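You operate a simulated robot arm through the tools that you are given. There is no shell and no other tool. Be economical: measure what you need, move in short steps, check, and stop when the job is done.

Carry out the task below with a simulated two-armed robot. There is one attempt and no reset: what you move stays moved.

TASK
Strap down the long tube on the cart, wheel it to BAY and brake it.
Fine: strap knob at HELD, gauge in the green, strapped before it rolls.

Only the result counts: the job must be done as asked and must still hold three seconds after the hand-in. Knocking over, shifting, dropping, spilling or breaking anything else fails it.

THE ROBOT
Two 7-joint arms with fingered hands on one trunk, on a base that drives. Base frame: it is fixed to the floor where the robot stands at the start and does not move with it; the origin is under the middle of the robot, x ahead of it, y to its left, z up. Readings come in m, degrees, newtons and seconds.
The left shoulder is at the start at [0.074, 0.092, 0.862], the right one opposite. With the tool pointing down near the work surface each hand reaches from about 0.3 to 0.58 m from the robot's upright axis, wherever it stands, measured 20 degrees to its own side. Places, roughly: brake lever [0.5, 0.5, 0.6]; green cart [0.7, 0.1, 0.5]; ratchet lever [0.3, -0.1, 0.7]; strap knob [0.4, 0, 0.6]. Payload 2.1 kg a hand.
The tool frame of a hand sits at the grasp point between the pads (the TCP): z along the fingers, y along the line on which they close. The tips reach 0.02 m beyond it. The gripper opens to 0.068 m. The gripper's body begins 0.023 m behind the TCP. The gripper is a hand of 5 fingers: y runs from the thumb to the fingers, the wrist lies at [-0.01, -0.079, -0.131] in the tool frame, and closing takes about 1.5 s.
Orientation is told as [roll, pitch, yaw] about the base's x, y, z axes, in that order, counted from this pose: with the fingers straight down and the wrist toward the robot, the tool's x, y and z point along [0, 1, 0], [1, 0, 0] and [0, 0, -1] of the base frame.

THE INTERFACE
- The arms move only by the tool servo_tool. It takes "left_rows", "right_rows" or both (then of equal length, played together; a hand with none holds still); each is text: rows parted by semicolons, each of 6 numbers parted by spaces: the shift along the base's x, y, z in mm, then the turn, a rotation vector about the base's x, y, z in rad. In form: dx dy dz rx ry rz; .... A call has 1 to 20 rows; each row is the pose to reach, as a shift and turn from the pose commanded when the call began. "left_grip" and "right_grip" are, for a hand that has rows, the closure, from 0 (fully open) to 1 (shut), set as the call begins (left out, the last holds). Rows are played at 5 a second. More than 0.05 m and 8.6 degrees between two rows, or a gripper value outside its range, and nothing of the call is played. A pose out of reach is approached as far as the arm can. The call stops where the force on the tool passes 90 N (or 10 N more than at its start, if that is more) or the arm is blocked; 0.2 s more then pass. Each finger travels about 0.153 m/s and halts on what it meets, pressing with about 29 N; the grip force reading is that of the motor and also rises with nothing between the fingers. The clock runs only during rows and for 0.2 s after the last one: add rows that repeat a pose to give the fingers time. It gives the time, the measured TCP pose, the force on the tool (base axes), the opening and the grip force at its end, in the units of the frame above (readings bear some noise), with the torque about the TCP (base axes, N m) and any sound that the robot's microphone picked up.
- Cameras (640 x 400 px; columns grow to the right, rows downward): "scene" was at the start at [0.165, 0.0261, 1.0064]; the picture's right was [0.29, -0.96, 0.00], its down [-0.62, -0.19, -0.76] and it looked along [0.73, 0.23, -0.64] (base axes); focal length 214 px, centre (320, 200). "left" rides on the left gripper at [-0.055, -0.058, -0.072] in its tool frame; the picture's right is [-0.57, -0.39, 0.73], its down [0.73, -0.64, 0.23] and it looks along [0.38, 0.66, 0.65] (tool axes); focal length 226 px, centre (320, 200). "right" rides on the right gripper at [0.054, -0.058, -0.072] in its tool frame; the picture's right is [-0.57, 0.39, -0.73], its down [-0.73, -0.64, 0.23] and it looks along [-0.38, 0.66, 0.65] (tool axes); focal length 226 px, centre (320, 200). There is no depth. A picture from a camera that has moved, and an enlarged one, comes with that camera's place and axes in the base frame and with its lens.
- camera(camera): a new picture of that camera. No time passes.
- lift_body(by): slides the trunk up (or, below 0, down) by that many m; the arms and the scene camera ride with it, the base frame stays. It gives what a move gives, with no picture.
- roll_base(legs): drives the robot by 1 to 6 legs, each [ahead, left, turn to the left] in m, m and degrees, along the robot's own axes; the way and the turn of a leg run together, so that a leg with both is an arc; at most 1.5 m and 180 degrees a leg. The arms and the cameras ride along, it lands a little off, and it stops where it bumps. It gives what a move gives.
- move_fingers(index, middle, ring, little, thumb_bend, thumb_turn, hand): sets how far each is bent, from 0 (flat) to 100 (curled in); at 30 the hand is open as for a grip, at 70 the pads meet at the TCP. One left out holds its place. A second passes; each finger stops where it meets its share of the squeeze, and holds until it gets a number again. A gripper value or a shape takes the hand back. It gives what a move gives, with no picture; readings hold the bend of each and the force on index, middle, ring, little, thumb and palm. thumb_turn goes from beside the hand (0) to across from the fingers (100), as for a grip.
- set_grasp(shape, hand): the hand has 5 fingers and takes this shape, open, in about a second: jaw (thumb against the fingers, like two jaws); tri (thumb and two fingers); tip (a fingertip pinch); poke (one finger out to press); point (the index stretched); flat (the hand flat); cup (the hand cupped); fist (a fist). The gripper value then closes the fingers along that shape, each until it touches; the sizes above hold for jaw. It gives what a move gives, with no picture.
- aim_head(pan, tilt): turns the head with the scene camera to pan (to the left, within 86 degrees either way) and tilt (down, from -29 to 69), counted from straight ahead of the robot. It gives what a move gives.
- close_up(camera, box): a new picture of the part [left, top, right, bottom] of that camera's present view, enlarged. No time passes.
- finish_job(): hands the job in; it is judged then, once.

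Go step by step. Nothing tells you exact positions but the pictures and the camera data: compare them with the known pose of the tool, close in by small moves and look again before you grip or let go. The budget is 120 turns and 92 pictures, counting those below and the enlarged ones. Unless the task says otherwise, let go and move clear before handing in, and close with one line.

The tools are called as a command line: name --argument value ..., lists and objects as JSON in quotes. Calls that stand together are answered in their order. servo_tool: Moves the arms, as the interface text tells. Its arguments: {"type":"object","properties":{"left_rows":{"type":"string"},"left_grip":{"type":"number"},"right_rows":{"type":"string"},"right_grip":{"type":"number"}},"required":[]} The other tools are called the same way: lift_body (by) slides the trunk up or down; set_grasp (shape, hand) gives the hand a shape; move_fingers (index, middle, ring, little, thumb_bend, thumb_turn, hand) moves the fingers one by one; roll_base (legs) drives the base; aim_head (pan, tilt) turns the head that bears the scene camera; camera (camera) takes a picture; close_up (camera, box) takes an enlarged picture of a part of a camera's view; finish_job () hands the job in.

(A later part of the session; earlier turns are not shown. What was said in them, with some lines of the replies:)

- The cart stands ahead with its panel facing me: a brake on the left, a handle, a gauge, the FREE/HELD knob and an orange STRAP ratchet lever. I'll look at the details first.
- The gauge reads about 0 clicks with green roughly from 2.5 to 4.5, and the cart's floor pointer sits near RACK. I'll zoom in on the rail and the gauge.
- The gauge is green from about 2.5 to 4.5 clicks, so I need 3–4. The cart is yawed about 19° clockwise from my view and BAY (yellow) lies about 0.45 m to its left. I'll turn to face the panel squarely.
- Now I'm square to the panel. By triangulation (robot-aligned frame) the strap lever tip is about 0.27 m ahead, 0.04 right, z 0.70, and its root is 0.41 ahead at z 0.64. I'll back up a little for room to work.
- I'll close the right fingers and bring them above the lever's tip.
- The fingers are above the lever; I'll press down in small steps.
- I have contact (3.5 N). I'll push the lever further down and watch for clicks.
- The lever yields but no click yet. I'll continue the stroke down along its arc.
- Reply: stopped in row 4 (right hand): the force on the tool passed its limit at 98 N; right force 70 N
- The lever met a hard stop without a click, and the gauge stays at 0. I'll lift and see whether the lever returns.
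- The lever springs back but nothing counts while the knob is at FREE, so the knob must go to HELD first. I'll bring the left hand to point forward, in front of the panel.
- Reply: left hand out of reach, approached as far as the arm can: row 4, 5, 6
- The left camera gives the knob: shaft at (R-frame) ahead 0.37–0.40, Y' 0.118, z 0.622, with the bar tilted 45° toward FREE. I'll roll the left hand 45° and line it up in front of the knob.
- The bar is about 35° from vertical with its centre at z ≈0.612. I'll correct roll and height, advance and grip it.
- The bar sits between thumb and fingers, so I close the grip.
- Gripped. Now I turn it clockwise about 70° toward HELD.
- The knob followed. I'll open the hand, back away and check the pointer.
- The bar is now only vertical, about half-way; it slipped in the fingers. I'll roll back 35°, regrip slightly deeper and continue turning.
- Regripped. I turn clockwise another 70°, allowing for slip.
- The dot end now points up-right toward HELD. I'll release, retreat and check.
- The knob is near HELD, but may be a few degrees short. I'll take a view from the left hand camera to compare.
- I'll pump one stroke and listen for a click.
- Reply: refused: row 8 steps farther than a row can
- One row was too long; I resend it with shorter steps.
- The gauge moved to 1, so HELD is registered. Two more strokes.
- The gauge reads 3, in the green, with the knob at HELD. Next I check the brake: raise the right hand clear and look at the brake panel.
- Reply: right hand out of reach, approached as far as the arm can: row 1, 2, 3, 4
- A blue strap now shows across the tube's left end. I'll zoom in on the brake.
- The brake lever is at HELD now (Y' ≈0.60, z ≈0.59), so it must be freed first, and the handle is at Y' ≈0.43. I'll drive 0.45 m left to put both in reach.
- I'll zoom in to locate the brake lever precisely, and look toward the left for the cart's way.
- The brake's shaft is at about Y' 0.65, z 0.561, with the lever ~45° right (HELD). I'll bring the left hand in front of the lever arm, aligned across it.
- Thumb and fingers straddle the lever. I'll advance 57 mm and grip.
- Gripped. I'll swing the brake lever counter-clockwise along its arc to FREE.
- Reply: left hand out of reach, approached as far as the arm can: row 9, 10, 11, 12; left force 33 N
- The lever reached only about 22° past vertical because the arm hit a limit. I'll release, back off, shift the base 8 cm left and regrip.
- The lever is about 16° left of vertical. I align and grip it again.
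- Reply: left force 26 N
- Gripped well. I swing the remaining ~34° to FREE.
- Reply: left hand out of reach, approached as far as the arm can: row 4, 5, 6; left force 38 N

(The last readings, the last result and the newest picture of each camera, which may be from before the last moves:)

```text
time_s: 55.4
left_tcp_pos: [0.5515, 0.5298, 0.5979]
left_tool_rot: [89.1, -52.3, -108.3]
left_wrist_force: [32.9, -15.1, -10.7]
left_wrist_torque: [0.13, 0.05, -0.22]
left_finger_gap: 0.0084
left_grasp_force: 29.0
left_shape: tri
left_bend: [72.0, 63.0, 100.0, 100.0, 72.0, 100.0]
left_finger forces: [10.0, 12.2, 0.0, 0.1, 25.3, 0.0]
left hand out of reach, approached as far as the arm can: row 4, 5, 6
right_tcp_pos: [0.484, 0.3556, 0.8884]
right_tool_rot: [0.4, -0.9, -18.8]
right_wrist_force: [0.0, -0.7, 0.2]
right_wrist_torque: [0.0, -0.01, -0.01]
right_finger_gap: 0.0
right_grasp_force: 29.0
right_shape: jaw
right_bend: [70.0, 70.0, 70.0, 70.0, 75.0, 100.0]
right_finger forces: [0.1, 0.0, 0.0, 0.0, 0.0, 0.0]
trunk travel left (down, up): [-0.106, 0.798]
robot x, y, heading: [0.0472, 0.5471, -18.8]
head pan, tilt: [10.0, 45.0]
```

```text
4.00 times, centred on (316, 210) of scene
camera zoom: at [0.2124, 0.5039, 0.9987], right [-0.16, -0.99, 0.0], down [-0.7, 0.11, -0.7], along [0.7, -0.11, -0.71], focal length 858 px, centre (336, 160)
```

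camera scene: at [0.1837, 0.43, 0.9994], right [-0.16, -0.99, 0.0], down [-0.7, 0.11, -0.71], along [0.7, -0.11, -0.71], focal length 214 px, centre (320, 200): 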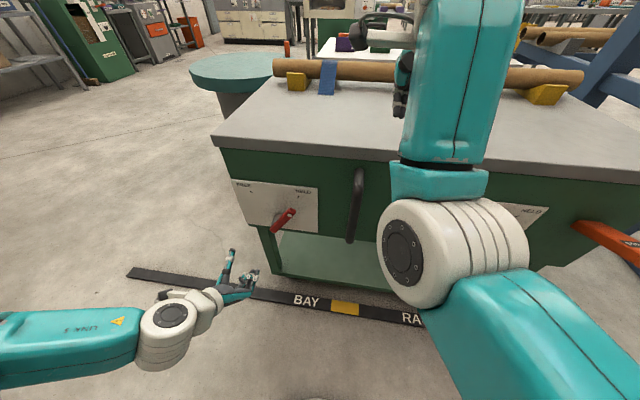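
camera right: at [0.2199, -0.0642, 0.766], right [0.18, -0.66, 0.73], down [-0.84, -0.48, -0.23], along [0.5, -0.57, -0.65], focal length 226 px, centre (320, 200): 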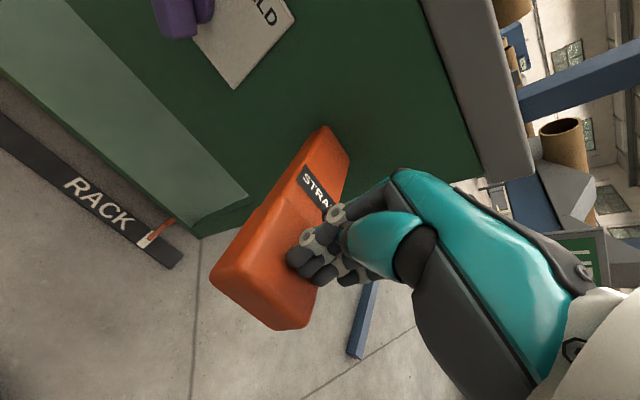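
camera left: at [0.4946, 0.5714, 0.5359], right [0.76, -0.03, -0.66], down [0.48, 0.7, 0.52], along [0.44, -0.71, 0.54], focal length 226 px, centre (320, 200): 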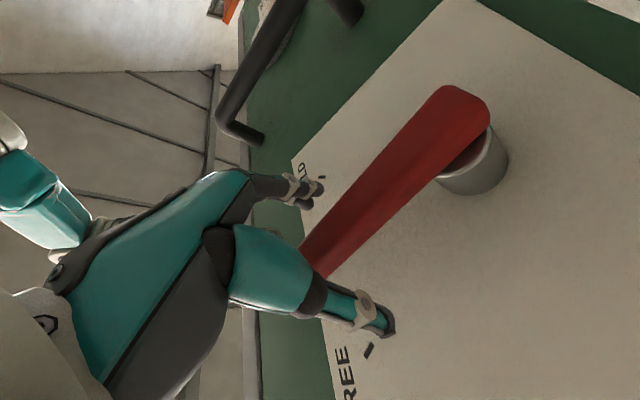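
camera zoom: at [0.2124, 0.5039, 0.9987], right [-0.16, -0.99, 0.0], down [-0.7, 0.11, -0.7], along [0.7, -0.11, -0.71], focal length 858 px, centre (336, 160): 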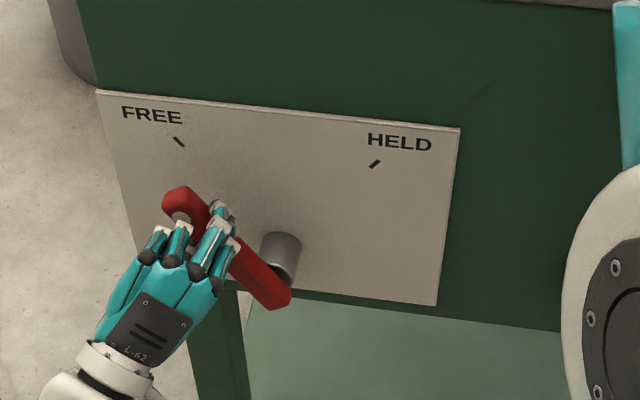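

The lever is about 30–39° left; a further push is needed. I'll release, back off, close the fingers and push the lever's tip from the right.

servo_tool --left_rows "0 0 0 0 0 0; 0 0 0 0 0 0; 0 0 0 0 0 0; -25 9 0 0.12 -0.04 0; -50 17 0 0.24 -0.08 0; -73 25 0 0.36 -0.12 0; -73 25 0 0.48 -0.16 0; -73 25 0 0.6 -0.2 0; -73 25 0 0.72 -0.24 0; -73 25 0 0.86 -0.29 0" --left_grip 0

servo_tool --left_rows "0 0 0 0 0 0; 0 0 0 0 0 0; 0 0 0 0 0 0; 0 0 0 0 0 0; 0 0 0 0 0 0; 0 0 0 0 0 0" --left_grip 1

close_up --camera "scene" --box '[236, 160, 396, 260]'

```text
time_s: 57.6
left_tcp_pos: [0.4776, 0.5565, 0.5993]
left_tool_rot: [89.6, -0.1, -108.6]
left_wrist_force: [-0.2, 0.0, -0.2]
left_wrist_torque: [0.01, 0.0, 0.0]
left_finger_gap: 0.0678
left_grasp_force: 0.1
left_shape: tri
left_bend: [30.0, 30.0, 99.0, 99.0, 30.0, 98.0]
left_finger forces: [0.0, 0.0, 0.0, 0.0, 0.1, 0.0]
right_tcp_pos: [0.4813, 0.3566, 0.8895]
right_tool_rot: [0.4, -1.0, -18.9]
right_wrist_force: [0.0, -0.3, -0.4]
right_wrist_torque: [-0.02, 0.02, 0.02]
right_finger_gap: 0.0002
right_grasp_force: 28.6
right_shape: jaw
right_bend: [70.0, 70.0, 70.0, 70.0, 75.0, 100.0]
right_finger forces: [0.1, 0.0, 0.0, 0.1, 0.1, 0.1]
trunk travel left (down, up): [-0.106, 0.798]
robot x, y, heading: [0.0465, 0.5448, -18.9]
head pan, tilt: [10.0, 45.0]
```

```text
time_s: 59.0
left_tcp_pos: [0.4763, 0.5562, 0.5996]
left_tool_rot: [89.6, -0.2, -108.6]
left_wrist_force: [-0.3, 0.3, 0.8]
left_wrist_torque: [-0.02, -0.01, 0.0]
left_finger_gap: 0.0001
left_grasp_force: 29.0
left_shape: tri
left_bend: [70.0, 70.0, 100.0, 100.0, 79.0, 100.0]
left_finger forces: [0.0, 0.0, 0.0, 0.1, 0.1, 0.0]
right_tcp_pos: [0.4817, 0.3564, 0.8896]
right_tool_rot: [0.5, -1.1, -18.8]
right_wrist_force: [-0.5, 0.6, 0.5]
right_wrist_torque: [0.0, 0.0, -0.01]
right_finger_gap: 0.0
right_grasp_force: 29.0
right_shape: jaw
right_bend: [70.0, 70.0, 70.0, 70.0, 75.0, 100.0]
right_finger forces: [0.0, 0.0, 0.1, 0.0, 0.0, 0.1]
trunk travel left (down, up): [-0.106, 0.798]
robot x, y, heading: [0.0495, 0.5422, -18.9]
head pan, tilt: [10.0, 45.0]
```

```text
4.00 times, centred on (316, 210) of scene
camera zoom: at [0.2095, 0.5051, 0.9994], right [-0.16, -0.99, 0.0], down [-0.7, 0.11, -0.71], along [0.7, -0.11, -0.71], focal length 858 px, centre (336, 160)
```

zoom: 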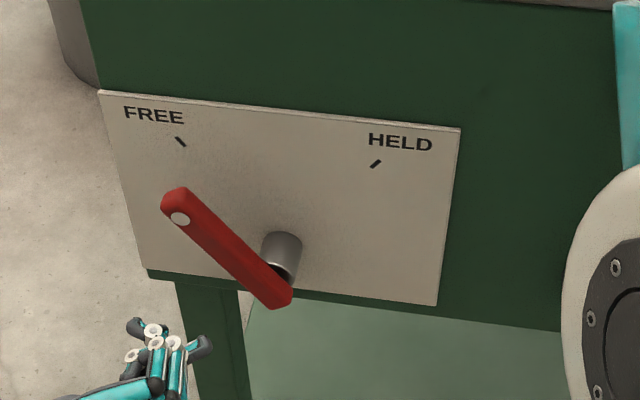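

The brake lever now lines up with FREE. Next the right hand: point it forward, in front of the handle (about X' 0.355, Y' 0.448).

servo_tool --right_rows "-7 -2 -22 -0.046 -0.135 0; -15 -4 -44 -0.093 -0.270 0; -22 -5 -65 -0.139 -0.405 0; -29 -7 -87 -0.185 -0.540 0; -37 -9 -109 -0.231 -0.675 0; -44 -11 -131 -0.278 -0.811 0; -52 -13 -153 -0.324 -0.946 0; -59 -15 -174 -0.370 -1.081 0; -66 -16 -196 -0.417 -1.216 0; -74 -18 -218 -0.463 -1.351 0; -81 -20 -240 -0.509 -1.486 0" --right_grip 0

servo_tool --right_rows "0 0 0 -0.124 0.042 0; 0 0 0 -0.248 0.085 0; 0 0 0 -0.372 0.127 0; 0 0 0 -0.495 0.170 0; 0 0 0 -0.619 0.212 0; 0 0 0 -0.743 0.2545 0; 0 0 0 -0.867 0.297 0; 0 0 0 -0.991 0.339 0; 0 0 0 -1.115 0.382 0; 0 0 0 -1.239 0.424 0; 0 0 0 -1.362 0.467 0; 0 0 0 -1.486 0.509 0"

camera --camera "scene"

camera --camera "right"

```text
time_s: 61.4
left_tcp_pos: [0.4767, 0.5551, 0.6008]
left_tool_rot: [89.6, -0.2, -108.6]
left_wrist_force: [0.2, 0.2, 0.2]
left_wrist_torque: [0.01, 0.03, 0.0]
left_finger_gap: 0.0
left_grasp_force: 29.0
left_shape: tri
left_bend: [70.0, 70.0, 100.0, 100.0, 79.0, 100.0]
left_finger forces: [0.0, 0.0, 0.1, 0.0, 0.0, 0.0]
right_tcp_pos: [0.3913, 0.324, 0.6422]
right_tool_rot: [-97.6, -85.5, 79.4]
right_wrist_force: [0.1, -0.7, 0.8]
right_wrist_torque: [-0.01, 0.02, -0.02]
right_finger_gap: 0.0677
right_grasp_force: 0.0
right_shape: jaw
right_bend: [30.0, 30.0, 30.0, 30.0, 30.0, 98.0]
right_finger forces: [0.0, 0.1, 0.1, 0.1, 0.1, 0.0]
trunk travel left (down, up): [-0.106, 0.798]
robot x, y, heading: [0.0486, 0.5441, -19.0]
head pan, tilt: [10.0, 45.0]
```

```text
time_s: 64.0
left_tcp_pos: [0.4774, 0.5554, 0.6006]
left_tool_rot: [89.6, -0.2, -108.6]
left_wrist_force: [0.6, -0.1, -0.2]
left_wrist_torque: [0.03, 0.02, -0.03]
left_finger_gap: 0.0
left_grasp_force: 29.1
left_shape: tri
left_bend: [70.0, 70.0, 100.0, 100.0, 79.0, 100.0]
left_finger forces: [0.1, 0.0, 0.0, 0.0, 0.0, 0.0]
right_tcp_pos: [0.3989, 0.3366, 0.6492]
right_tool_rot: [-89.5, 0.2, 72.2]
right_wrist_force: [-0.2, 0.3, -0.3]
right_wrist_torque: [0.0, 0.0, 0.01]
right_finger_gap: 0.0678
right_grasp_force: 0.0
right_shape: jaw
right_bend: [30.0, 30.0, 30.0, 30.0, 30.0, 98.0]
right_finger forces: [0.0, 0.0, 0.0, 0.0, 0.0, 0.0]
trunk travel left (down, up): [-0.106, 0.798]
robot x, y, heading: [0.0508, 0.5453, -19.1]
head pan, tilt: [10.0, 45.0]
```

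```text
32 pictures are left
camera scene: at [0.2094, 0.5051, 0.9994], right [-0.16, -0.99, 0.0], down [-0.7, 0.11, -0.71], along [0.7, -0.11, -0.71], focal length 214 px, centre (320, 200)
```

scene: 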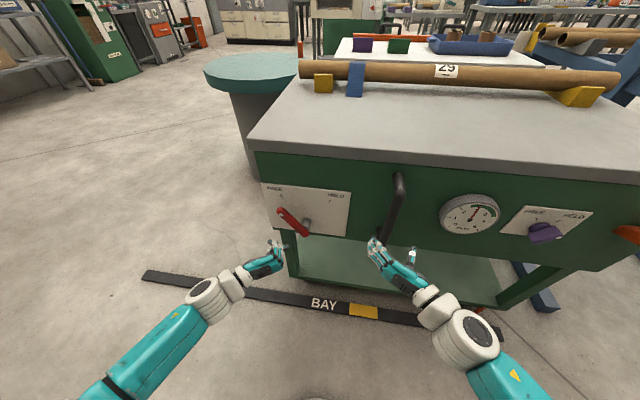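

```text
31 pictures are left
camera right: at [0.3132, 0.3029, 0.5953], right [-0.57, 0.59, 0.57], down [0.03, -0.68, 0.73], along [0.82, 0.43, 0.37], focal length 226 px, centre (320, 200)
```

right: 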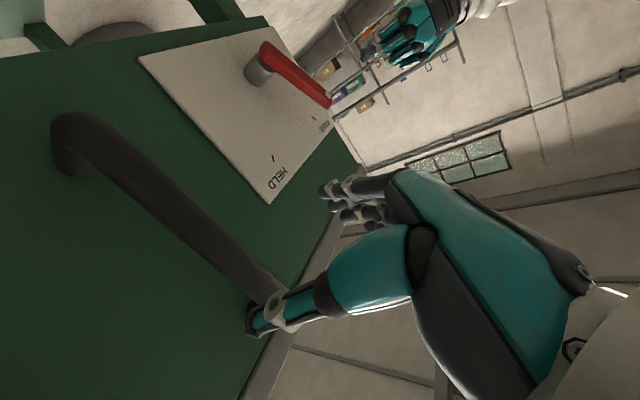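

The path is clear: the round table sits well behind the cart. The right hand is lined up with the vertical handle bar, so I'll advance 86 mm.

servo_tool --right_rows "20 -7 -3 0 0 0; 40 -14 -5 0 0 0; 60 -21 -7 0 0 0; 81 -28 -9 0 0 0; 81 -28 -9 0 0 0"

camera --camera "right"

```text
time_s: 65.2
left_tcp_pos: [0.4764, 0.5551, 0.5996]
left_tool_rot: [89.6, -0.2, -108.6]
left_wrist_force: [-0.1, -0.1, -0.4]
left_wrist_torque: [-0.02, 0.01, -0.01]
left_finger_gap: 0.0
left_grasp_force: 29.4
left_shape: tri
left_bend: [70.0, 70.0, 100.0, 100.0, 79.0, 100.0]
left_finger forces: [0.1, 0.0, 0.0, 0.0, 0.1, 0.0]
right_tcp_pos: [0.4815, 0.3076, 0.6386]
right_tool_rot: [-89.5, 0.2, 72.2]
right_wrist_force: [0.6, -0.2, 0.0]
right_wrist_torque: [-0.01, 0.01, -0.02]
right_finger_gap: 0.0677
right_grasp_force: 0.0
right_shape: jaw
right_bend: [30.0, 30.0, 30.0, 30.0, 30.0, 98.0]
right_finger forces: [0.1, 0.0, 0.1, 0.0, 0.0, 0.0]
trunk travel left (down, up): [-0.106, 0.798]
robot x, y, heading: [0.0474, 0.5446, -19.1]
head pan, tilt: [10.0, 45.0]
```

```text
30 pictures are left
camera right: at [0.3952, 0.2746, 0.5845], right [-0.57, 0.59, 0.57], down [0.03, -0.68, 0.73], along [0.82, 0.43, 0.37], focal length 226 px, centre (320, 200)
```

right: 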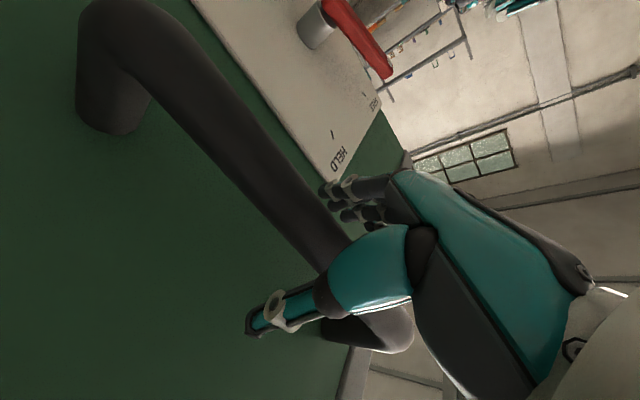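

The bar lies between thumb and fingers; I close on it.

servo_tool --right_rows "0 0 0 0 0 0; 0 0 0 0 0 0; 0 0 0 0 0 0; 0 0 0 0 0 0; 0 0 0 0 0 0; 0 0 0 0 0 0; 0 0 0 0 0 0" --right_grip 1

roll_base --legs '[[0, 0.05, 0]]'

camera --camera "scene"

```text
time_s: 66.8
left_tcp_pos: [0.4775, 0.5548, 0.5994]
left_tool_rot: [89.5, -0.2, -108.6]
left_wrist_force: [0.4, -0.5, -0.8]
left_wrist_torque: [0.01, 0.02, -0.02]
left_finger_gap: 0.0001
left_grasp_force: 28.9
left_shape: tri
left_bend: [70.0, 70.0, 100.0, 100.0, 79.0, 100.0]
left_finger forces: [0.0, 0.0, 0.1, 0.1, 0.0, 0.0]
right_tcp_pos: [0.4815, 0.307, 0.6384]
right_tool_rot: [-89.7, 0.1, 72.1]
right_wrist_force: [21.8, -10.9, 5.7]
right_wrist_torque: [-0.11, 0.07, 0.07]
right_finger_gap: 0.0106
right_grasp_force: 29.2
right_shape: jaw
right_bend: [74.0, 70.0, 70.0, 61.0, 79.0, 100.0]
right_finger forces: [12.7, 5.7, 3.4, 1.8, 30.5, 0.0]
trunk travel left (down, up): [-0.106, 0.798]
robot x, y, heading: [0.0507, 0.5417, -19.0]
head pan, tilt: [10.0, 45.0]
```

```text
time_s: 67.7
left_tcp_pos: [0.4935, 0.6014, 0.6002]
left_tool_rot: [89.5, -0.2, -108.5]
left_wrist_force: [0.0, -0.4, -0.3]
left_wrist_torque: [0.0, 0.0, -0.04]
left_finger_gap: 0.0
left_grasp_force: 29.2
left_shape: tri
left_bend: [70.0, 70.0, 100.0, 100.0, 79.0, 100.0]
left_finger forces: [0.0, 0.0, 0.0, 0.0, 0.1, 0.0]
right_tcp_pos: [0.4975, 0.3541, 0.6385]
right_tool_rot: [-89.6, 0.2, 72.0]
right_wrist_force: [18.6, -9.5, 4.0]
right_wrist_torque: [-0.07, 0.06, 0.04]
right_finger_gap: 0.0112
right_grasp_force: 29.0
right_shape: jaw
right_bend: [74.0, 70.0, 70.0, 57.0, 79.0, 100.0]
right_finger forces: [10.2, 4.6, 2.9, 1.8, 30.4, 0.0]
trunk travel left (down, up): [-0.106, 0.798]
robot x, y, heading: [0.0645, 0.5896, -19.0]
head pan, tilt: [10.0, 45.0]
```

```text
29 pictures are left
camera scene: at [0.2264, 0.551, 0.9992], right [-0.16, -0.99, 0.0], down [-0.7, 0.11, -0.71], along [0.7, -0.11, -0.71], focal length 214 px, centre (320, 200)
```

scene: 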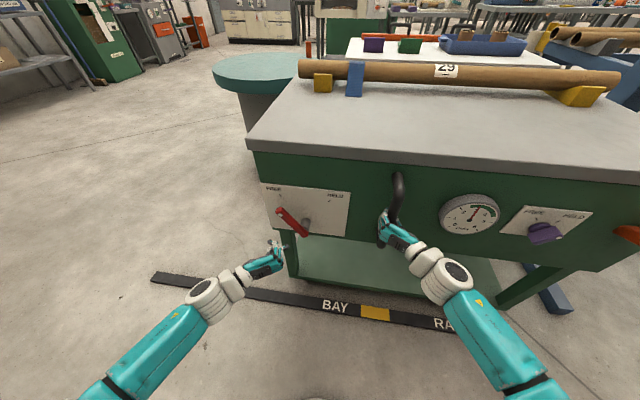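

The cart rolls with me and the tube sits still. I'll continue to the left toward BAY.

roll_base --legs '[[0, 0.15, 0], [0, 0.15, 0], [0, 0.07, 0]]'

aim_head --pan -25 --tilt 50

camera --camera "scene"

```text
time_s: 70.7
left_tcp_pos: [0.6146, 0.957, 0.6005]
left_tool_rot: [89.6, -0.2, -108.6]
left_wrist_force: [0.3, -0.2, -0.3]
left_wrist_torque: [0.02, -0.01, -0.03]
left_finger_gap: 0.0
left_grasp_force: 28.6
left_shape: tri
left_bend: [70.0, 70.0, 100.0, 100.0, 79.0, 100.0]
left_finger forces: [0.1, 0.0, 0.0, 0.1, 0.0, 0.1]
right_tcp_pos: [0.6192, 0.7071, 0.6381]
right_tool_rot: [-89.6, 0.2, 72.1]
right_wrist_force: [2.2, -5.3, -0.4]
right_wrist_torque: [-0.07, 0.03, 0.05]
right_finger_gap: 0.0089
right_grasp_force: 29.1
right_shape: jaw
right_bend: [74.0, 71.0, 70.0, 71.0, 85.0, 100.0]
right_finger forces: [2.7, 2.8, 2.4, 1.9, 14.0, 0.1]
trunk travel left (down, up): [-0.106, 0.798]
robot x, y, heading: [0.1823, 0.9491, -18.9]
head pan, tilt: [10.0, 45.0]
```

```text
time_s: 71.7
left_tcp_pos: [0.6148, 0.957, 0.6002]
left_tool_rot: [89.6, -0.2, -108.7]
left_wrist_force: [-0.1, 0.1, -0.4]
left_wrist_torque: [0.0, -0.01, 0.01]
left_finger_gap: 0.0
left_grasp_force: 28.6
left_shape: tri
left_bend: [70.0, 70.0, 100.0, 100.0, 79.0, 100.0]
left_finger forces: [0.1, 0.1, 0.1, 0.1, 0.1, 0.0]
right_tcp_pos: [0.6189, 0.7065, 0.6384]
right_tool_rot: [-89.6, 0.3, 71.9]
right_wrist_force: [2.0, -3.8, 0.5]
right_wrist_torque: [-0.13, 0.07, 0.04]
right_finger_gap: 0.0088
right_grasp_force: 28.9
right_shape: jaw
right_bend: [74.0, 71.0, 70.0, 71.0, 85.0, 100.0]
right_finger forces: [2.9, 2.7, 2.4, 2.1, 12.9, 0.0]
trunk travel left (down, up): [-0.106, 0.798]
robot x, y, heading: [0.1853, 0.944, -19.0]
head pan, tilt: [-25.0, 50.0]
```

```text
28 pictures are left
camera scene: at [0.3225, 0.8645, 0.9924], right [-0.69, -0.72, 0.0], down [-0.55, 0.53, -0.64], along [0.46, -0.44, -0.77], focal length 214 px, centre (320, 200)
```

scene: 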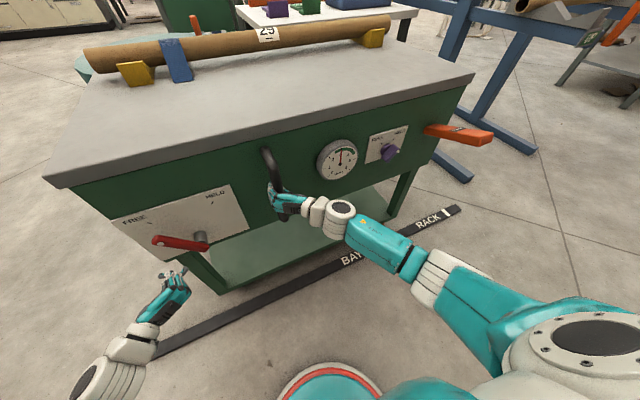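

The arm hides the pointer in part, so I zoom in there.

close_up --camera "scene" --box '[330, 190, 470, 278]'

camera --camera "right"

```text
4.55 times, centred on (400, 234) of scene
camera zoom: at [0.3225, 0.8645, 0.9924], right [-0.69, -0.72, 0.0], down [-0.55, 0.53, -0.64], along [0.46, -0.44, -0.77], focal length 975 px, centre (-44, 46)
```

zoom: 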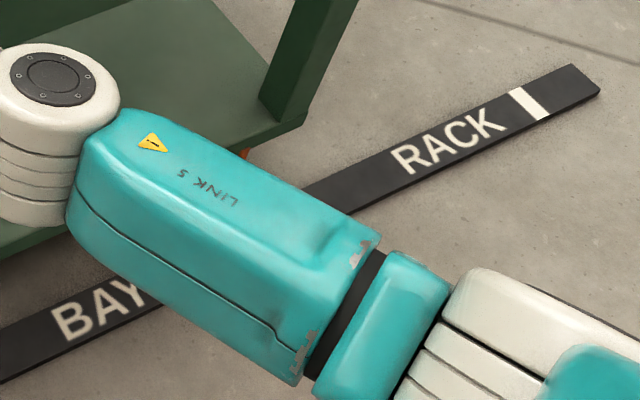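

```text
26 pictures are left
camera right: at [0.5328, 0.6738, 0.5844], right [-0.57, 0.59, 0.57], down [0.03, -0.68, 0.73], along [0.82, 0.43, 0.37], focal length 226 px, centre (320, 200)
```

right: 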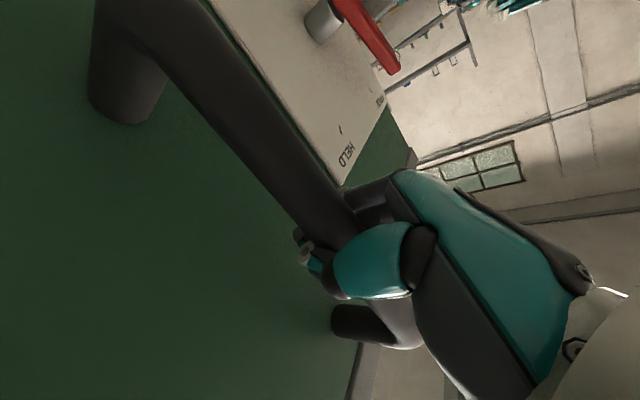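

I've moved the cart 0.42 m of the 0.455 m needed, so I'll go 3 cm more. Then I'll release the handle and verify.

roll_base --legs '[[0, 0.032, 0]]'

servo_tool --right_rows "0 0 0 0 0 0; 0 0 0 0 0 0; 0 0 0 0 0 0; 0 0 0 0 0 0; -20 7 0 0 0 0; -40 14 0 0 0 0; -65 22 0 0 0 0; -95 33 0 0 0 0" --right_grip 0

aim_head --pan -20 --tilt 60

camera --camera "scene"

```text
time_s: 72.5
left_tcp_pos: [0.6251, 0.9882, 0.5997]
left_tool_rot: [89.5, -0.3, -108.6]
left_wrist_force: [-0.3, -0.8, -0.3]
left_wrist_torque: [0.01, -0.01, -0.04]
left_finger_gap: 0.0
left_grasp_force: 29.2
left_shape: tri
left_bend: [70.0, 70.0, 100.0, 100.0, 79.0, 100.0]
left_finger forces: [0.0, 0.0, 0.0, 0.0, 0.0, 0.0]
right_tcp_pos: [0.6305, 0.7372, 0.6381]
right_tool_rot: [-89.6, 0.2, 71.9]
right_wrist_force: [6.5, -3.6, -0.9]
right_wrist_torque: [-0.08, 0.06, 0.05]
right_finger_gap: 0.0083
right_grasp_force: 28.7
right_shape: jaw
right_bend: [75.0, 72.0, 70.0, 71.0, 85.0, 100.0]
right_finger forces: [3.4, 3.2, 2.5, 1.8, 13.3, 0.0]
trunk travel left (down, up): [-0.106, 0.798]
robot x, y, heading: [0.1959, 0.9756, -19.0]
head pan, tilt: [-25.0, 50.0]
```

```text
time_s: 74.3
left_tcp_pos: [0.6251, 0.9861, 0.6001]
left_tool_rot: [89.6, -0.3, -108.6]
left_wrist_force: [-0.3, 0.5, -0.5]
left_wrist_torque: [-0.02, -0.02, 0.03]
left_finger_gap: 0.0
left_grasp_force: 29.1
left_shape: tri
left_bend: [70.0, 70.0, 100.0, 100.0, 79.0, 100.0]
left_finger forces: [0.0, 0.1, 0.1, 0.1, 0.0, 0.0]
right_tcp_pos: [0.5357, 0.7699, 0.6387]
right_tool_rot: [-89.6, 0.3, 71.8]
right_wrist_force: [-0.1, -0.5, -0.4]
right_wrist_torque: [0.01, 0.0, -0.03]
right_finger_gap: 0.0677
right_grasp_force: 0.0
right_shape: jaw
right_bend: [30.0, 30.0, 30.0, 30.0, 30.0, 98.0]
right_finger forces: [0.0, 0.1, 0.0, 0.1, 0.1, 0.1]
trunk travel left (down, up): [-0.106, 0.798]
robot x, y, heading: [0.1986, 0.9753, -19.2]
head pan, tilt: [-25.0, 50.0]
```

```text
time_s: 75.0
left_tcp_pos: [0.6253, 0.9865, 0.6004]
left_tool_rot: [89.7, -0.2, -108.6]
left_wrist_force: [0.1, -0.2, -0.4]
left_wrist_torque: [-0.02, 0.02, -0.01]
left_finger_gap: 0.0
left_grasp_force: 29.0
left_shape: tri
left_bend: [70.0, 70.0, 100.0, 100.0, 79.0, 100.0]
left_finger forces: [0.1, 0.1, 0.0, 0.0, 0.0, 0.0]
right_tcp_pos: [0.5344, 0.7704, 0.637]
right_tool_rot: [-89.6, 0.4, 72.0]
right_wrist_force: [-0.3, -0.2, -1.2]
right_wrist_torque: [0.01, 0.0, -0.03]
right_finger_gap: 0.0677
right_grasp_force: 0.0
right_shape: jaw
right_bend: [30.0, 30.0, 30.0, 30.0, 30.0, 98.0]
right_finger forces: [0.0, 0.1, 0.0, 0.1, 0.0, 0.0]
trunk travel left (down, up): [-0.106, 0.798]
robot x, y, heading: [0.1989, 0.9755, -18.9]
head pan, tilt: [-20.0, 60.0]
```

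```text
25 pictures are left
camera scene: at [0.3291, 0.9071, 0.9799], right [-0.63, -0.78, 0.0], down [-0.67, 0.54, -0.5], along [0.39, -0.31, -0.87], focal length 214 px, centre (320, 200)
```

scene: 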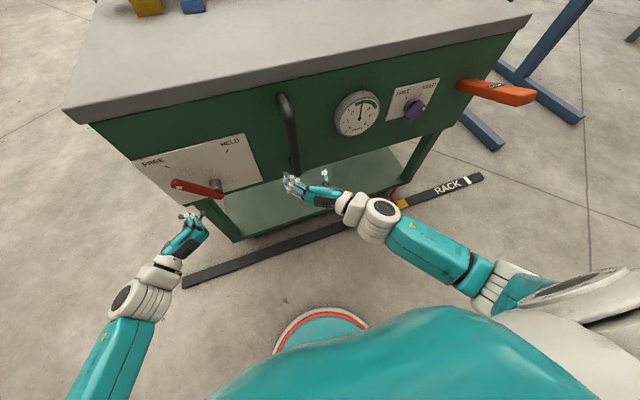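

The yellow patch shows next to the pointer. I'll zoom in.

close_up --camera "scene" --box '[350, 170, 446, 230]'

```text
6.67 times, centred on (398, 200) of scene
camera zoom: at [0.3291, 0.9071, 0.9799], right [-0.63, -0.78, 0.0], down [-0.67, 0.54, -0.5], along [0.39, -0.31, -0.87], focal length 1430 px, centre (-200, 200)
```

zoom: 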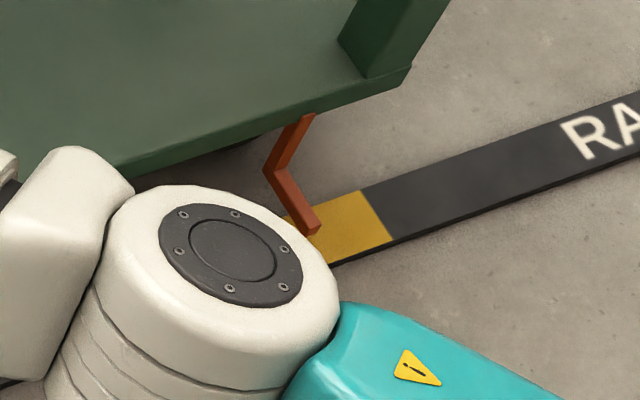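

The pointer is on the yellow. I'll move the right forearm aside to see the whole patch.

servo_tool --right_rows "-12 -20 20 0 0 0; -24 -55 45 0 0 0; -36 -90 70 0 0 0; -48 -125 95 0 0 0"

close_up --camera "scene" --box '[320, 160, 480, 260]'

```text
time_s: 76.0
left_tcp_pos: [0.6263, 0.9868, 0.5995]
left_tool_rot: [89.6, -0.2, -108.6]
left_wrist_force: [0.8, -0.3, 0.3]
left_wrist_torque: [-0.01, 0.0, -0.01]
left_finger_gap: 0.0
left_grasp_force: 28.5
left_shape: tri
left_bend: [70.0, 70.0, 100.0, 100.0, 79.0, 100.0]
left_finger forces: [0.0, 0.0, 0.0, 0.0, 0.0, 0.1]
right_tcp_pos: [0.4855, 0.644, 0.735]
right_tool_rot: [-89.6, 0.2, 71.8]
right_wrist_force: [-0.1, -0.4, 0.2]
right_wrist_torque: [0.02, 0.01, 0.03]
right_finger_gap: 0.068
right_grasp_force: 0.0
right_shape: jaw
right_bend: [30.0, 30.0, 30.0, 30.0, 30.0, 98.0]
right_finger forces: [0.0, 0.1, 0.0, 0.0, 0.0, 0.0]
trunk travel left (down, up): [-0.106, 0.798]
robot x, y, heading: [0.1933, 0.9778, -19.0]
head pan, tilt: [-20.0, 60.0]
```

```text
4.00 times, centred on (400, 210) of scene
camera zoom: at [0.3291, 0.9072, 0.9799], right [-0.63, -0.78, 0.0], down [-0.67, 0.54, -0.5], along [0.39, -0.31, -0.87], focal length 858 px, centre (0, 160)
```

zoom: 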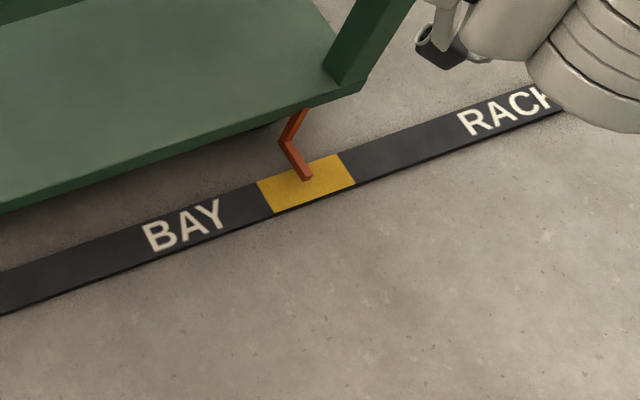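

The pointer is centred on BAY. I'll take the handle again with the right hand as an anchor while the left hand sets the brake.

servo_tool --right_rows "12 35 -25 0 0 0; 24 70 -50 0 0 0; 36 105 -75 0 0 0; 48 125 -95 0 0 0; 72 117 -95 0 0 0; 96 109 -95 0 0 0; 120 100 -95 0 0 0; 143 92 -95 0 0 0; 143 92 -95 0 0 0"

camera --camera "right"

aim_head --pan 10 --tilt 45

close_up --camera "scene" --box '[236, 160, 396, 260]'

```text
time_s: 78.0
left_tcp_pos: [0.6253, 0.9867, 0.5997]
left_tool_rot: [89.6, -0.2, -108.5]
left_wrist_force: [0.4, 1.0, 0.6]
left_wrist_torque: [0.03, -0.02, -0.02]
left_finger_gap: 0.0002
left_grasp_force: 29.1
left_shape: tri
left_bend: [70.0, 70.0, 100.0, 100.0, 79.0, 100.0]
left_finger forces: [0.0, 0.1, 0.1, 0.1, 0.0, 0.1]
right_tcp_pos: [0.6287, 0.7367, 0.6384]
right_tool_rot: [-89.6, 0.3, 71.9]
right_wrist_force: [-0.9, -1.2, 0.3]
right_wrist_torque: [0.02, -0.01, 0.06]
right_finger_gap: 0.0676
right_grasp_force: 0.0
right_shape: jaw
right_bend: [30.0, 30.0, 30.0, 30.0, 30.0, 98.0]
right_finger forces: [0.1, 0.0, 0.0, 0.1, 0.0, 0.0]
trunk travel left (down, up): [-0.106, 0.798]
robot x, y, heading: [0.1978, 0.9777, -18.8]
head pan, tilt: [-20.0, 60.0]
```

```text
22 pictures are left
camera right: at [0.5433, 0.7032, 0.5846], right [-0.57, 0.6, 0.57], down [0.03, -0.68, 0.73], along [0.82, 0.43, 0.37], focal length 226 px, centre (320, 200)
```

right: 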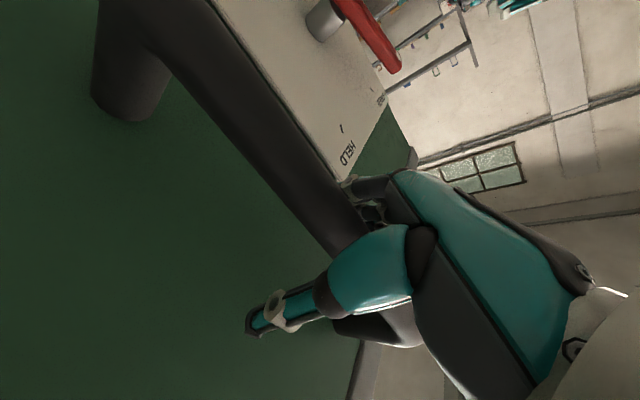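

```text
time_s: 79.0
left_tcp_pos: [0.6254, 0.9879, 0.5995]
left_tool_rot: [89.5, -0.2, -108.5]
left_wrist_force: [0.2, 0.0, 0.0]
left_wrist_torque: [0.0, 0.01, 0.02]
left_finger_gap: 0.0001
left_grasp_force: 29.2
left_shape: tri
left_bend: [70.0, 70.0, 100.0, 100.0, 79.0, 100.0]
left_finger forces: [0.0, 0.1, 0.0, 0.0, 0.0, 0.0]
right_tcp_pos: [0.6293, 0.7369, 0.6394]
right_tool_rot: [-89.6, 0.3, 71.9]
right_wrist_force: [0.4, 0.5, -0.5]
right_wrist_torque: [-0.02, -0.03, 0.01]
right_finger_gap: 0.0678
right_grasp_force: 0.0
right_shape: jaw
right_bend: [30.0, 30.0, 30.0, 30.0, 30.0, 98.0]
right_finger forces: [0.1, 0.0, 0.0, 0.1, 0.0, 0.1]
trunk travel left (down, up): [-0.106, 0.798]
robot x, y, heading: [0.1965, 0.9759, -19.1]
head pan, tilt: [10.0, 45.0]
```

```text
4.00 times, centred on (316, 210) of scene
camera zoom: at [0.3576, 0.9364, 0.9993], right [-0.16, -0.99, 0.0], down [-0.7, 0.11, -0.71], along [0.7, -0.11, -0.71], focal length 858 px, centre (336, 160)
```

zoom: 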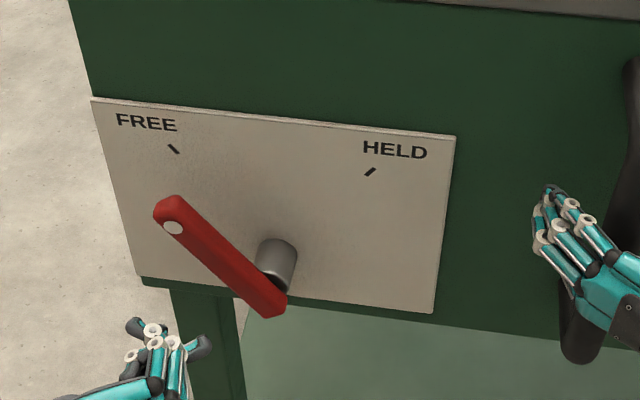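

The right hand closes on the handle as an anchor. The left, with fingers closed, goes to the left side of the brake lever, ready to push it clockwise.

servo_tool --right_rows "0 0 0 0 0 0; 0 0 0 0 0 0; 0 0 0 0 0 0; 0 0 0 0 0 0; 0 0 0 0 0 0; 0 0 0 0 0 0; 0 0 0 0 0 0" --right_grip 1 --left_rows "7 21 -16 0 0 0; 14 42 -32 0 0 0; 33 35 -32 0 0 0; 52 29 -32 0 0 0; 71 22 -32 0 0 0; 90 16 -32 0 0 0; 90 16 -32 0 0 0"

close_up --camera "scene" --box '[236, 160, 396, 260]'

camera --camera "left"

```text
time_s: 80.6
left_tcp_pos: [0.7138, 1.0034, 0.568]
left_tool_rot: [89.4, -0.2, -108.6]
left_wrist_force: [0.8, 0.0, -0.2]
left_wrist_torque: [0.0, -0.02, 0.04]
left_finger_gap: 0.0
left_grasp_force: 29.2
left_shape: tri
left_bend: [70.0, 70.0, 100.0, 100.0, 79.0, 100.0]
left_finger forces: [0.0, 0.0, 0.0, 0.0, 0.0, 0.0]
right_tcp_pos: [0.6303, 0.7363, 0.6387]
right_tool_rot: [-89.7, 0.1, 71.9]
right_wrist_force: [12.8, -8.7, 2.4]
right_wrist_torque: [-0.08, 0.06, 0.06]
right_finger_gap: 0.0049
right_grasp_force: 28.7
right_shape: jaw
right_bend: [74.0, 71.0, 70.0, 57.0, 78.0, 100.0]
right_finger forces: [4.6, 4.7, 3.5, 2.6, 21.8, 0.0]
trunk travel left (down, up): [-0.106, 0.798]
robot x, y, heading: [0.2014, 0.9764, -19.0]
head pan, tilt: [10.0, 45.0]
```

```text
4.00 times, centred on (316, 210) of scene
camera zoom: at [0.3585, 0.9358, 0.9992], right [-0.15, -0.99, 0.0], down [-0.7, 0.11, -0.71], along [0.7, -0.11, -0.71], focal length 858 px, centre (336, 160)
```

zoom: 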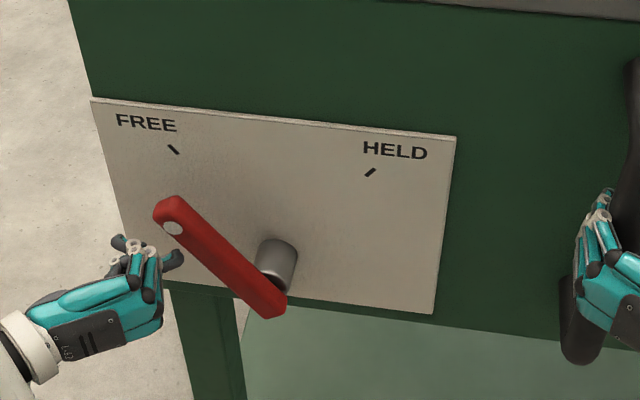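

```text
19 pictures are left
camera left: at [0.6652, 1.0821, 0.5129], right [0.81, 0.13, -0.57], down [0.43, 0.53, 0.73], along [0.4, -0.83, 0.37], focal length 226 px, centre (320, 200)
```

left: 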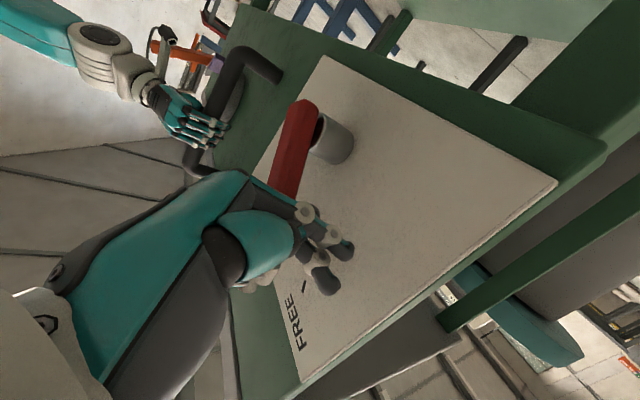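

The left fingers are just left of the lever. I push it along its arc toward HELD.

servo_tool --left_rows "-3.8 -11.2 12.1 0 0 0; -5.2 -15.1 21.9 0 0 0; -7.1 -20.6 31 0 0 0; -9.5 -27.7 38.8 0 0 0; -12.2 -35.8 45.4 0 0 0; -15.4 -44.8 50.2 0 0 0; -18.7 -54.6 53.4 0 0 0; -22.2 -64.7 54.6 0 0 0; -25.7 -74.9 54.1 0 0 0; -28 -81.8 52.6 0 0 0"

close_up --camera "scene" --box '[236, 160, 396, 260]'

```text
time_s: 82.8
left_tcp_pos: [0.6884, 0.9213, 0.6199]
left_tool_rot: [89.5, -0.2, -108.6]
left_wrist_force: [-0.6, 0.2, 0.3]
left_wrist_torque: [-0.01, 0.02, -0.02]
left_finger_gap: 0.0
left_grasp_force: 28.5
left_shape: tri
left_bend: [70.0, 70.0, 100.0, 100.0, 79.0, 100.0]
left_finger forces: [0.0, 0.0, 0.0, 0.1, 0.0, 0.0]
right_tcp_pos: [0.631, 0.736, 0.638]
right_tool_rot: [-89.6, 0.2, 71.9]
right_wrist_force: [13.9, -10.0, 3.9]
right_wrist_torque: [-0.1, 0.07, 0.04]
right_finger_gap: 0.0046
right_grasp_force: 29.0
right_shape: jaw
right_bend: [74.0, 71.0, 70.0, 57.0, 78.0, 100.0]
right_finger forces: [4.5, 4.7, 3.5, 2.6, 22.2, 0.0]
trunk travel left (down, up): [-0.106, 0.798]
robot x, y, heading: [0.1981, 0.976, -19.0]
head pan, tilt: [10.0, 45.0]
```

```text
4.00 times, centred on (316, 210) of scene
camera zoom: at [0.3585, 0.9358, 0.9992], right [-0.15, -0.99, 0.0], down [-0.7, 0.11, -0.71], along [0.7, -0.11, -0.71], focal length 858 px, centre (336, 160)
```

zoom: 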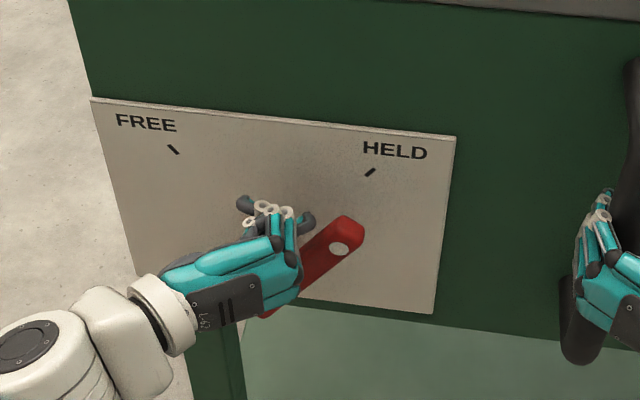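

The lever has swung over toward HELD. I back the left hand off and check.

servo_tool --left_rows "0 4 3 0 0 0; -25 13 3 0 0 0; -60 25 0 0 0 0; -90 60 0 0 0 0; -90 95 0 0 0 0"

close_up --camera "scene" --box '[236, 160, 396, 260]'

```text
time_s: 84.0
left_tcp_pos: [0.5977, 1.0143, 0.621]
left_tool_rot: [89.5, -0.3, -108.5]
left_wrist_force: [-0.3, -0.1, 0.6]
left_wrist_torque: [0.0, 0.01, 0.0]
left_finger_gap: 0.0002
left_grasp_force: 29.2
left_shape: tri
left_bend: [70.0, 70.0, 100.0, 100.0, 79.0, 100.0]
left_finger forces: [0.0, 0.0, 0.1, 0.0, 0.0, 0.0]
right_tcp_pos: [0.6303, 0.7367, 0.6381]
right_tool_rot: [-89.5, 0.1, 71.9]
right_wrist_force: [14.8, -9.9, 3.4]
right_wrist_torque: [-0.08, 0.09, -0.02]
right_finger_gap: 0.005
right_grasp_force: 29.4
right_shape: jaw
right_bend: [74.0, 71.0, 70.0, 57.0, 78.0, 100.0]
right_finger forces: [4.7, 5.0, 3.6, 2.6, 22.0, 0.0]
trunk travel left (down, up): [-0.106, 0.798]
robot x, y, heading: [0.1975, 0.9776, -18.9]
head pan, tilt: [10.0, 45.0]
```

```text
4.00 times, centred on (316, 210) of scene
camera zoom: at [0.3585, 0.9358, 0.9992], right [-0.15, -0.99, 0.0], down [-0.7, 0.11, -0.71], along [0.7, -0.11, -0.71], focal length 858 px, centre (336, 160)
```

zoom: 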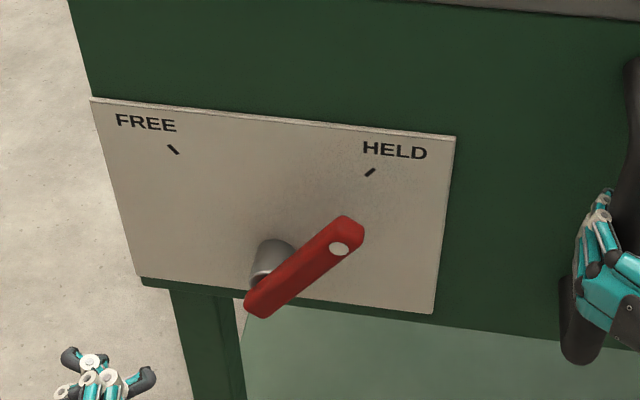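

The brake lever is back at its original HELD alignment. I'll do a gentle 8 mm pull on the handle to see whether the brake resists, then return.

servo_tool --right_rows "1.3 3.8 0 0 0 0; 2.6 7.6 0 0 0 0; 2.6 7.6 0 0 0 0"

close_up --camera "scene" --box '[236, 160, 396, 260]'

```text
time_s: 84.8
left_tcp_pos: [0.5965, 1.0114, 0.622]
left_tool_rot: [89.6, -0.1, -108.7]
left_wrist_force: [-0.1, -0.5, 0.4]
left_wrist_torque: [0.0, 0.01, 0.01]
left_finger_gap: 0.0
left_grasp_force: 29.1
left_shape: tri
left_bend: [70.0, 70.0, 100.0, 100.0, 79.0, 100.0]
left_finger forces: [0.0, 0.1, 0.1, 0.1, 0.0, 0.0]
right_tcp_pos: [0.6307, 0.7403, 0.6371]
right_tool_rot: [-89.4, 0.2, 71.4]
right_wrist_force: [3.5, -40.2, 0.7]
right_wrist_torque: [0.0, 0.03, 0.41]
right_finger_gap: 0.0086
right_grasp_force: 29.0
right_shape: jaw
right_bend: [75.0, 71.0, 70.0, 71.0, 80.0, 100.0]
right_finger forces: [0.5, 1.0, 0.6, 1.2, 40.9, 0.1]
trunk travel left (down, up): [-0.106, 0.798]
robot x, y, heading: [0.1974, 0.9754, -18.9]
head pan, tilt: [10.0, 45.0]
```

```text
4.00 times, centred on (316, 210) of scene
camera zoom: at [0.3576, 0.9332, 0.9992], right [-0.16, -0.99, 0.0], down [-0.7, 0.11, -0.71], along [0.7, -0.11, -0.71], focal length 858 px, centre (336, 160)
```

zoom: 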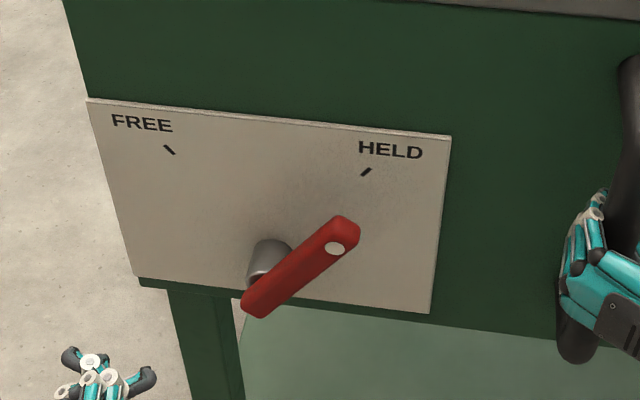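

The cart resisted 40 N, so the brake holds. I return, release the handle, back away and verify everything.

servo_tool --right_rows "-1 -3.5 0 0 0 0; -1 -3.5 0 0 0 0; -1 -3.5 0 0 0 0"

servo_tool --right_rows "0 0 0 0 0 0; 0 0 0 0 0 0; 0 0 0 0 0 0; 0 0 0 0 0 0; -20 7 0 0 0 0; -40 14 0 0 0 0; -65 22 0 0 0 0; -100 34 0 0 0 0; -110 0 20 0 0 0; -120 -35 50 0 0 0; -130 -70 80 0 0 0" --right_grip 0

roll_base --legs '[[-0.15, 0, 0]]'

aim_head --pan -15 --tilt 45

camera --camera "scene"

```text
time_s: 85.6
left_tcp_pos: [0.5977, 1.014, 0.6218]
left_tool_rot: [89.6, -0.1, -108.6]
left_wrist_force: [0.3, 0.7, 0.0]
left_wrist_torque: [0.02, -0.03, -0.03]
left_finger_gap: 0.0002
left_grasp_force: 29.4
left_shape: tri
left_bend: [70.0, 70.0, 100.0, 100.0, 79.0, 100.0]
left_finger forces: [0.1, 0.0, 0.0, 0.1, 0.0, 0.1]
right_tcp_pos: [0.6312, 0.7407, 0.637]
right_tool_rot: [-89.5, 0.2, 71.9]
right_wrist_force: [6.4, -26.6, -3.2]
right_wrist_torque: [-0.05, 0.06, 0.25]
right_finger_gap: 0.0071
right_grasp_force: 29.0
right_shape: jaw
right_bend: [74.0, 71.0, 70.0, 70.0, 81.0, 100.0]
right_finger forces: [1.1, 1.4, 1.4, 2.4, 30.4, 0.0]
trunk travel left (down, up): [-0.106, 0.798]
robot x, y, heading: [0.198, 0.9756, -18.9]
head pan, tilt: [10.0, 45.0]
```

```text
time_s: 88.0
left_tcp_pos: [0.5965, 1.0152, 0.6215]
left_tool_rot: [89.5, -0.2, -108.6]
left_wrist_force: [-0.1, -0.1, -0.2]
left_wrist_torque: [0.03, -0.04, 0.01]
left_finger_gap: 0.0
left_grasp_force: 29.4
left_shape: tri
left_bend: [70.0, 70.0, 100.0, 100.0, 79.0, 100.0]
left_finger forces: [0.1, 0.0, 0.0, 0.0, 0.0, 0.0]
right_tcp_pos: [0.5016, 0.6729, 0.7214]
right_tool_rot: [-89.6, 0.2, 72.0]
right_wrist_force: [0.7, -0.3, 0.4]
right_wrist_torque: [0.01, 0.0, 0.03]
right_finger_gap: 0.0675
right_grasp_force: 0.2
right_shape: jaw
right_bend: [30.0, 30.0, 30.0, 30.0, 30.0, 98.0]
right_finger forces: [0.0, 0.0, 0.0, 0.0, 0.1, 0.0]
trunk travel left (down, up): [-0.106, 0.798]
robot x, y, heading: [0.1985, 0.9798, -18.7]
head pan, tilt: [10.0, 45.0]
```

```text
time_s: 89.3
left_tcp_pos: [0.4575, 1.0615, 0.6213]
left_tool_rot: [89.6, -0.2, -108.5]
left_wrist_force: [-0.4, 1.1, 0.0]
left_wrist_torque: [0.0, -0.04, 0.0]
left_finger_gap: 0.0
left_grasp_force: 28.7
left_shape: tri
left_bend: [70.0, 70.0, 100.0, 100.0, 79.0, 100.0]
left_finger forces: [0.0, 0.0, 0.0, 0.0, 0.0, 0.0]
right_tcp_pos: [0.3649, 0.7213, 0.7215]
right_tool_rot: [-89.6, 0.2, 71.9]
right_wrist_force: [-0.2, -0.6, -0.1]
right_wrist_torque: [-0.01, 0.0, 0.01]
right_finger_gap: 0.0677
right_grasp_force: 0.1
right_shape: jaw
right_bend: [30.0, 30.0, 30.0, 30.0, 30.0, 98.0]
right_finger forces: [0.0, 0.0, 0.0, 0.1, 0.1, 0.0]
trunk travel left (down, up): [-0.106, 0.798]
robot x, y, heading: [0.0617, 1.0221, -18.8]
head pan, tilt: [10.0, 45.0]
```

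```text
time_s: 90.2
left_tcp_pos: [0.4575, 1.0621, 0.6215]
left_tool_rot: [89.6, -0.3, -108.6]
left_wrist_force: [0.4, 0.0, 1.1]
left_wrist_torque: [0.01, 0.02, 0.0]
left_finger_gap: 0.0
left_grasp_force: 29.1
left_shape: tri
left_bend: [70.0, 70.0, 100.0, 100.0, 79.0, 100.0]
left_finger forces: [0.1, 0.0, 0.0, 0.0, 0.0, 0.0]
right_tcp_pos: [0.3639, 0.72, 0.7202]
right_tool_rot: [-89.5, 0.2, 71.9]
right_wrist_force: [-0.6, -0.1, 0.1]
right_wrist_torque: [0.01, -0.01, 0.02]
right_finger_gap: 0.068
right_grasp_force: 0.1
right_shape: jaw
right_bend: [30.0, 30.0, 30.0, 30.0, 30.0, 98.0]
right_finger forces: [0.0, 0.0, 0.0, 0.0, 0.0, 0.1]
trunk travel left (down, up): [-0.106, 0.798]
robot x, y, heading: [0.0596, 1.0243, -18.9]
head pan, tilt: [-15.0, 45.0]
```

```text
15 pictures are left
camera scene: at [0.206, 0.9512, 0.9994], right [-0.56, -0.83, 0.0], down [-0.59, 0.39, -0.71], along [0.59, -0.39, -0.71], focal length 214 px, centre (320, 200)
```

scene: 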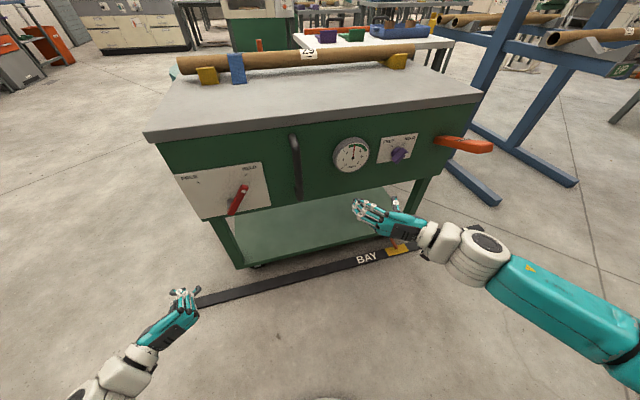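

I'm clear of the cart; I'll check the pointer, gauge, knob and brake one last time.

close_up --camera "scene" --box '[320, 120, 448, 200]'

close_up --camera "scene" --box '[340, 210, 452, 280]'

close_up --camera "scene" --box '[170, 150, 282, 220]'

```text
5.00 times, centred on (384, 160) of scene
camera zoom: at [0.206, 0.9512, 0.9994], right [-0.56, -0.83, 0.0], down [-0.59, 0.39, -0.71], along [0.59, -0.39, -0.71], focal length 1072 px, centre (0, 400)
```

zoom: 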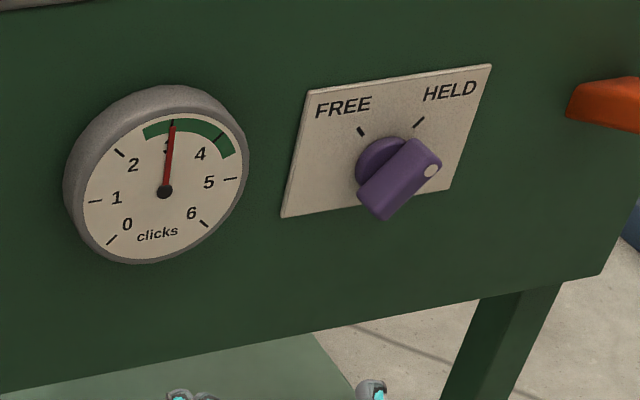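

```text
5.71 times, centred on (396, 245) of scene
camera zoom: at [0.206, 0.9512, 0.9994], right [-0.56, -0.83, 0.0], down [-0.59, 0.39, -0.71], along [0.59, -0.39, -0.71], focal length 1226 px, centre (-114, -57)
```

zoom: 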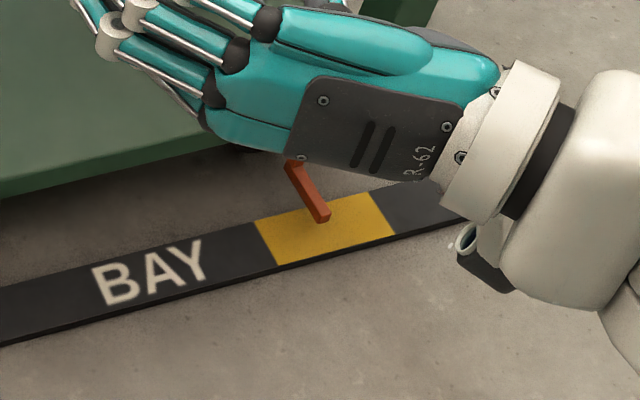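

```text
5.71 times, centred on (226, 185) of scene
camera zoom: at [0.206, 0.9512, 0.9994], right [-0.56, -0.83, 0.0], down [-0.59, 0.39, -0.71], along [0.59, -0.39, -0.71], focal length 1226 px, centre (857, 286)
```

zoom: 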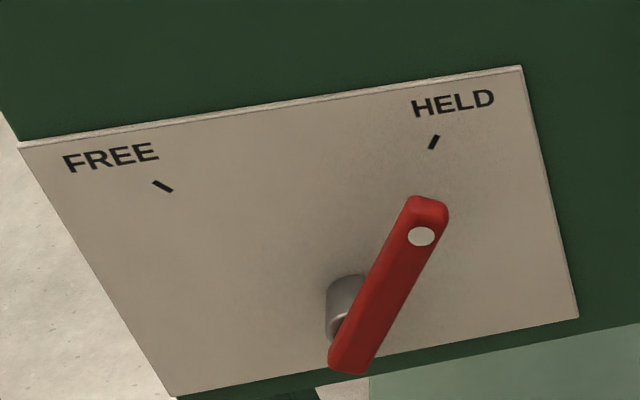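

Everything checks out: the gauge reads 3 in the green, the knob and brake are at HELD, and the pointer is centred on BAY. I'm handing in.

finish_job

```text
The job is handed in.
```

The long tube is strapped down with the strap knob at HELD and the gauge at 3 clicks, in the green. It was strapped before the cart rolled, and the cart now stands centred on BAY with its brake at HELD.
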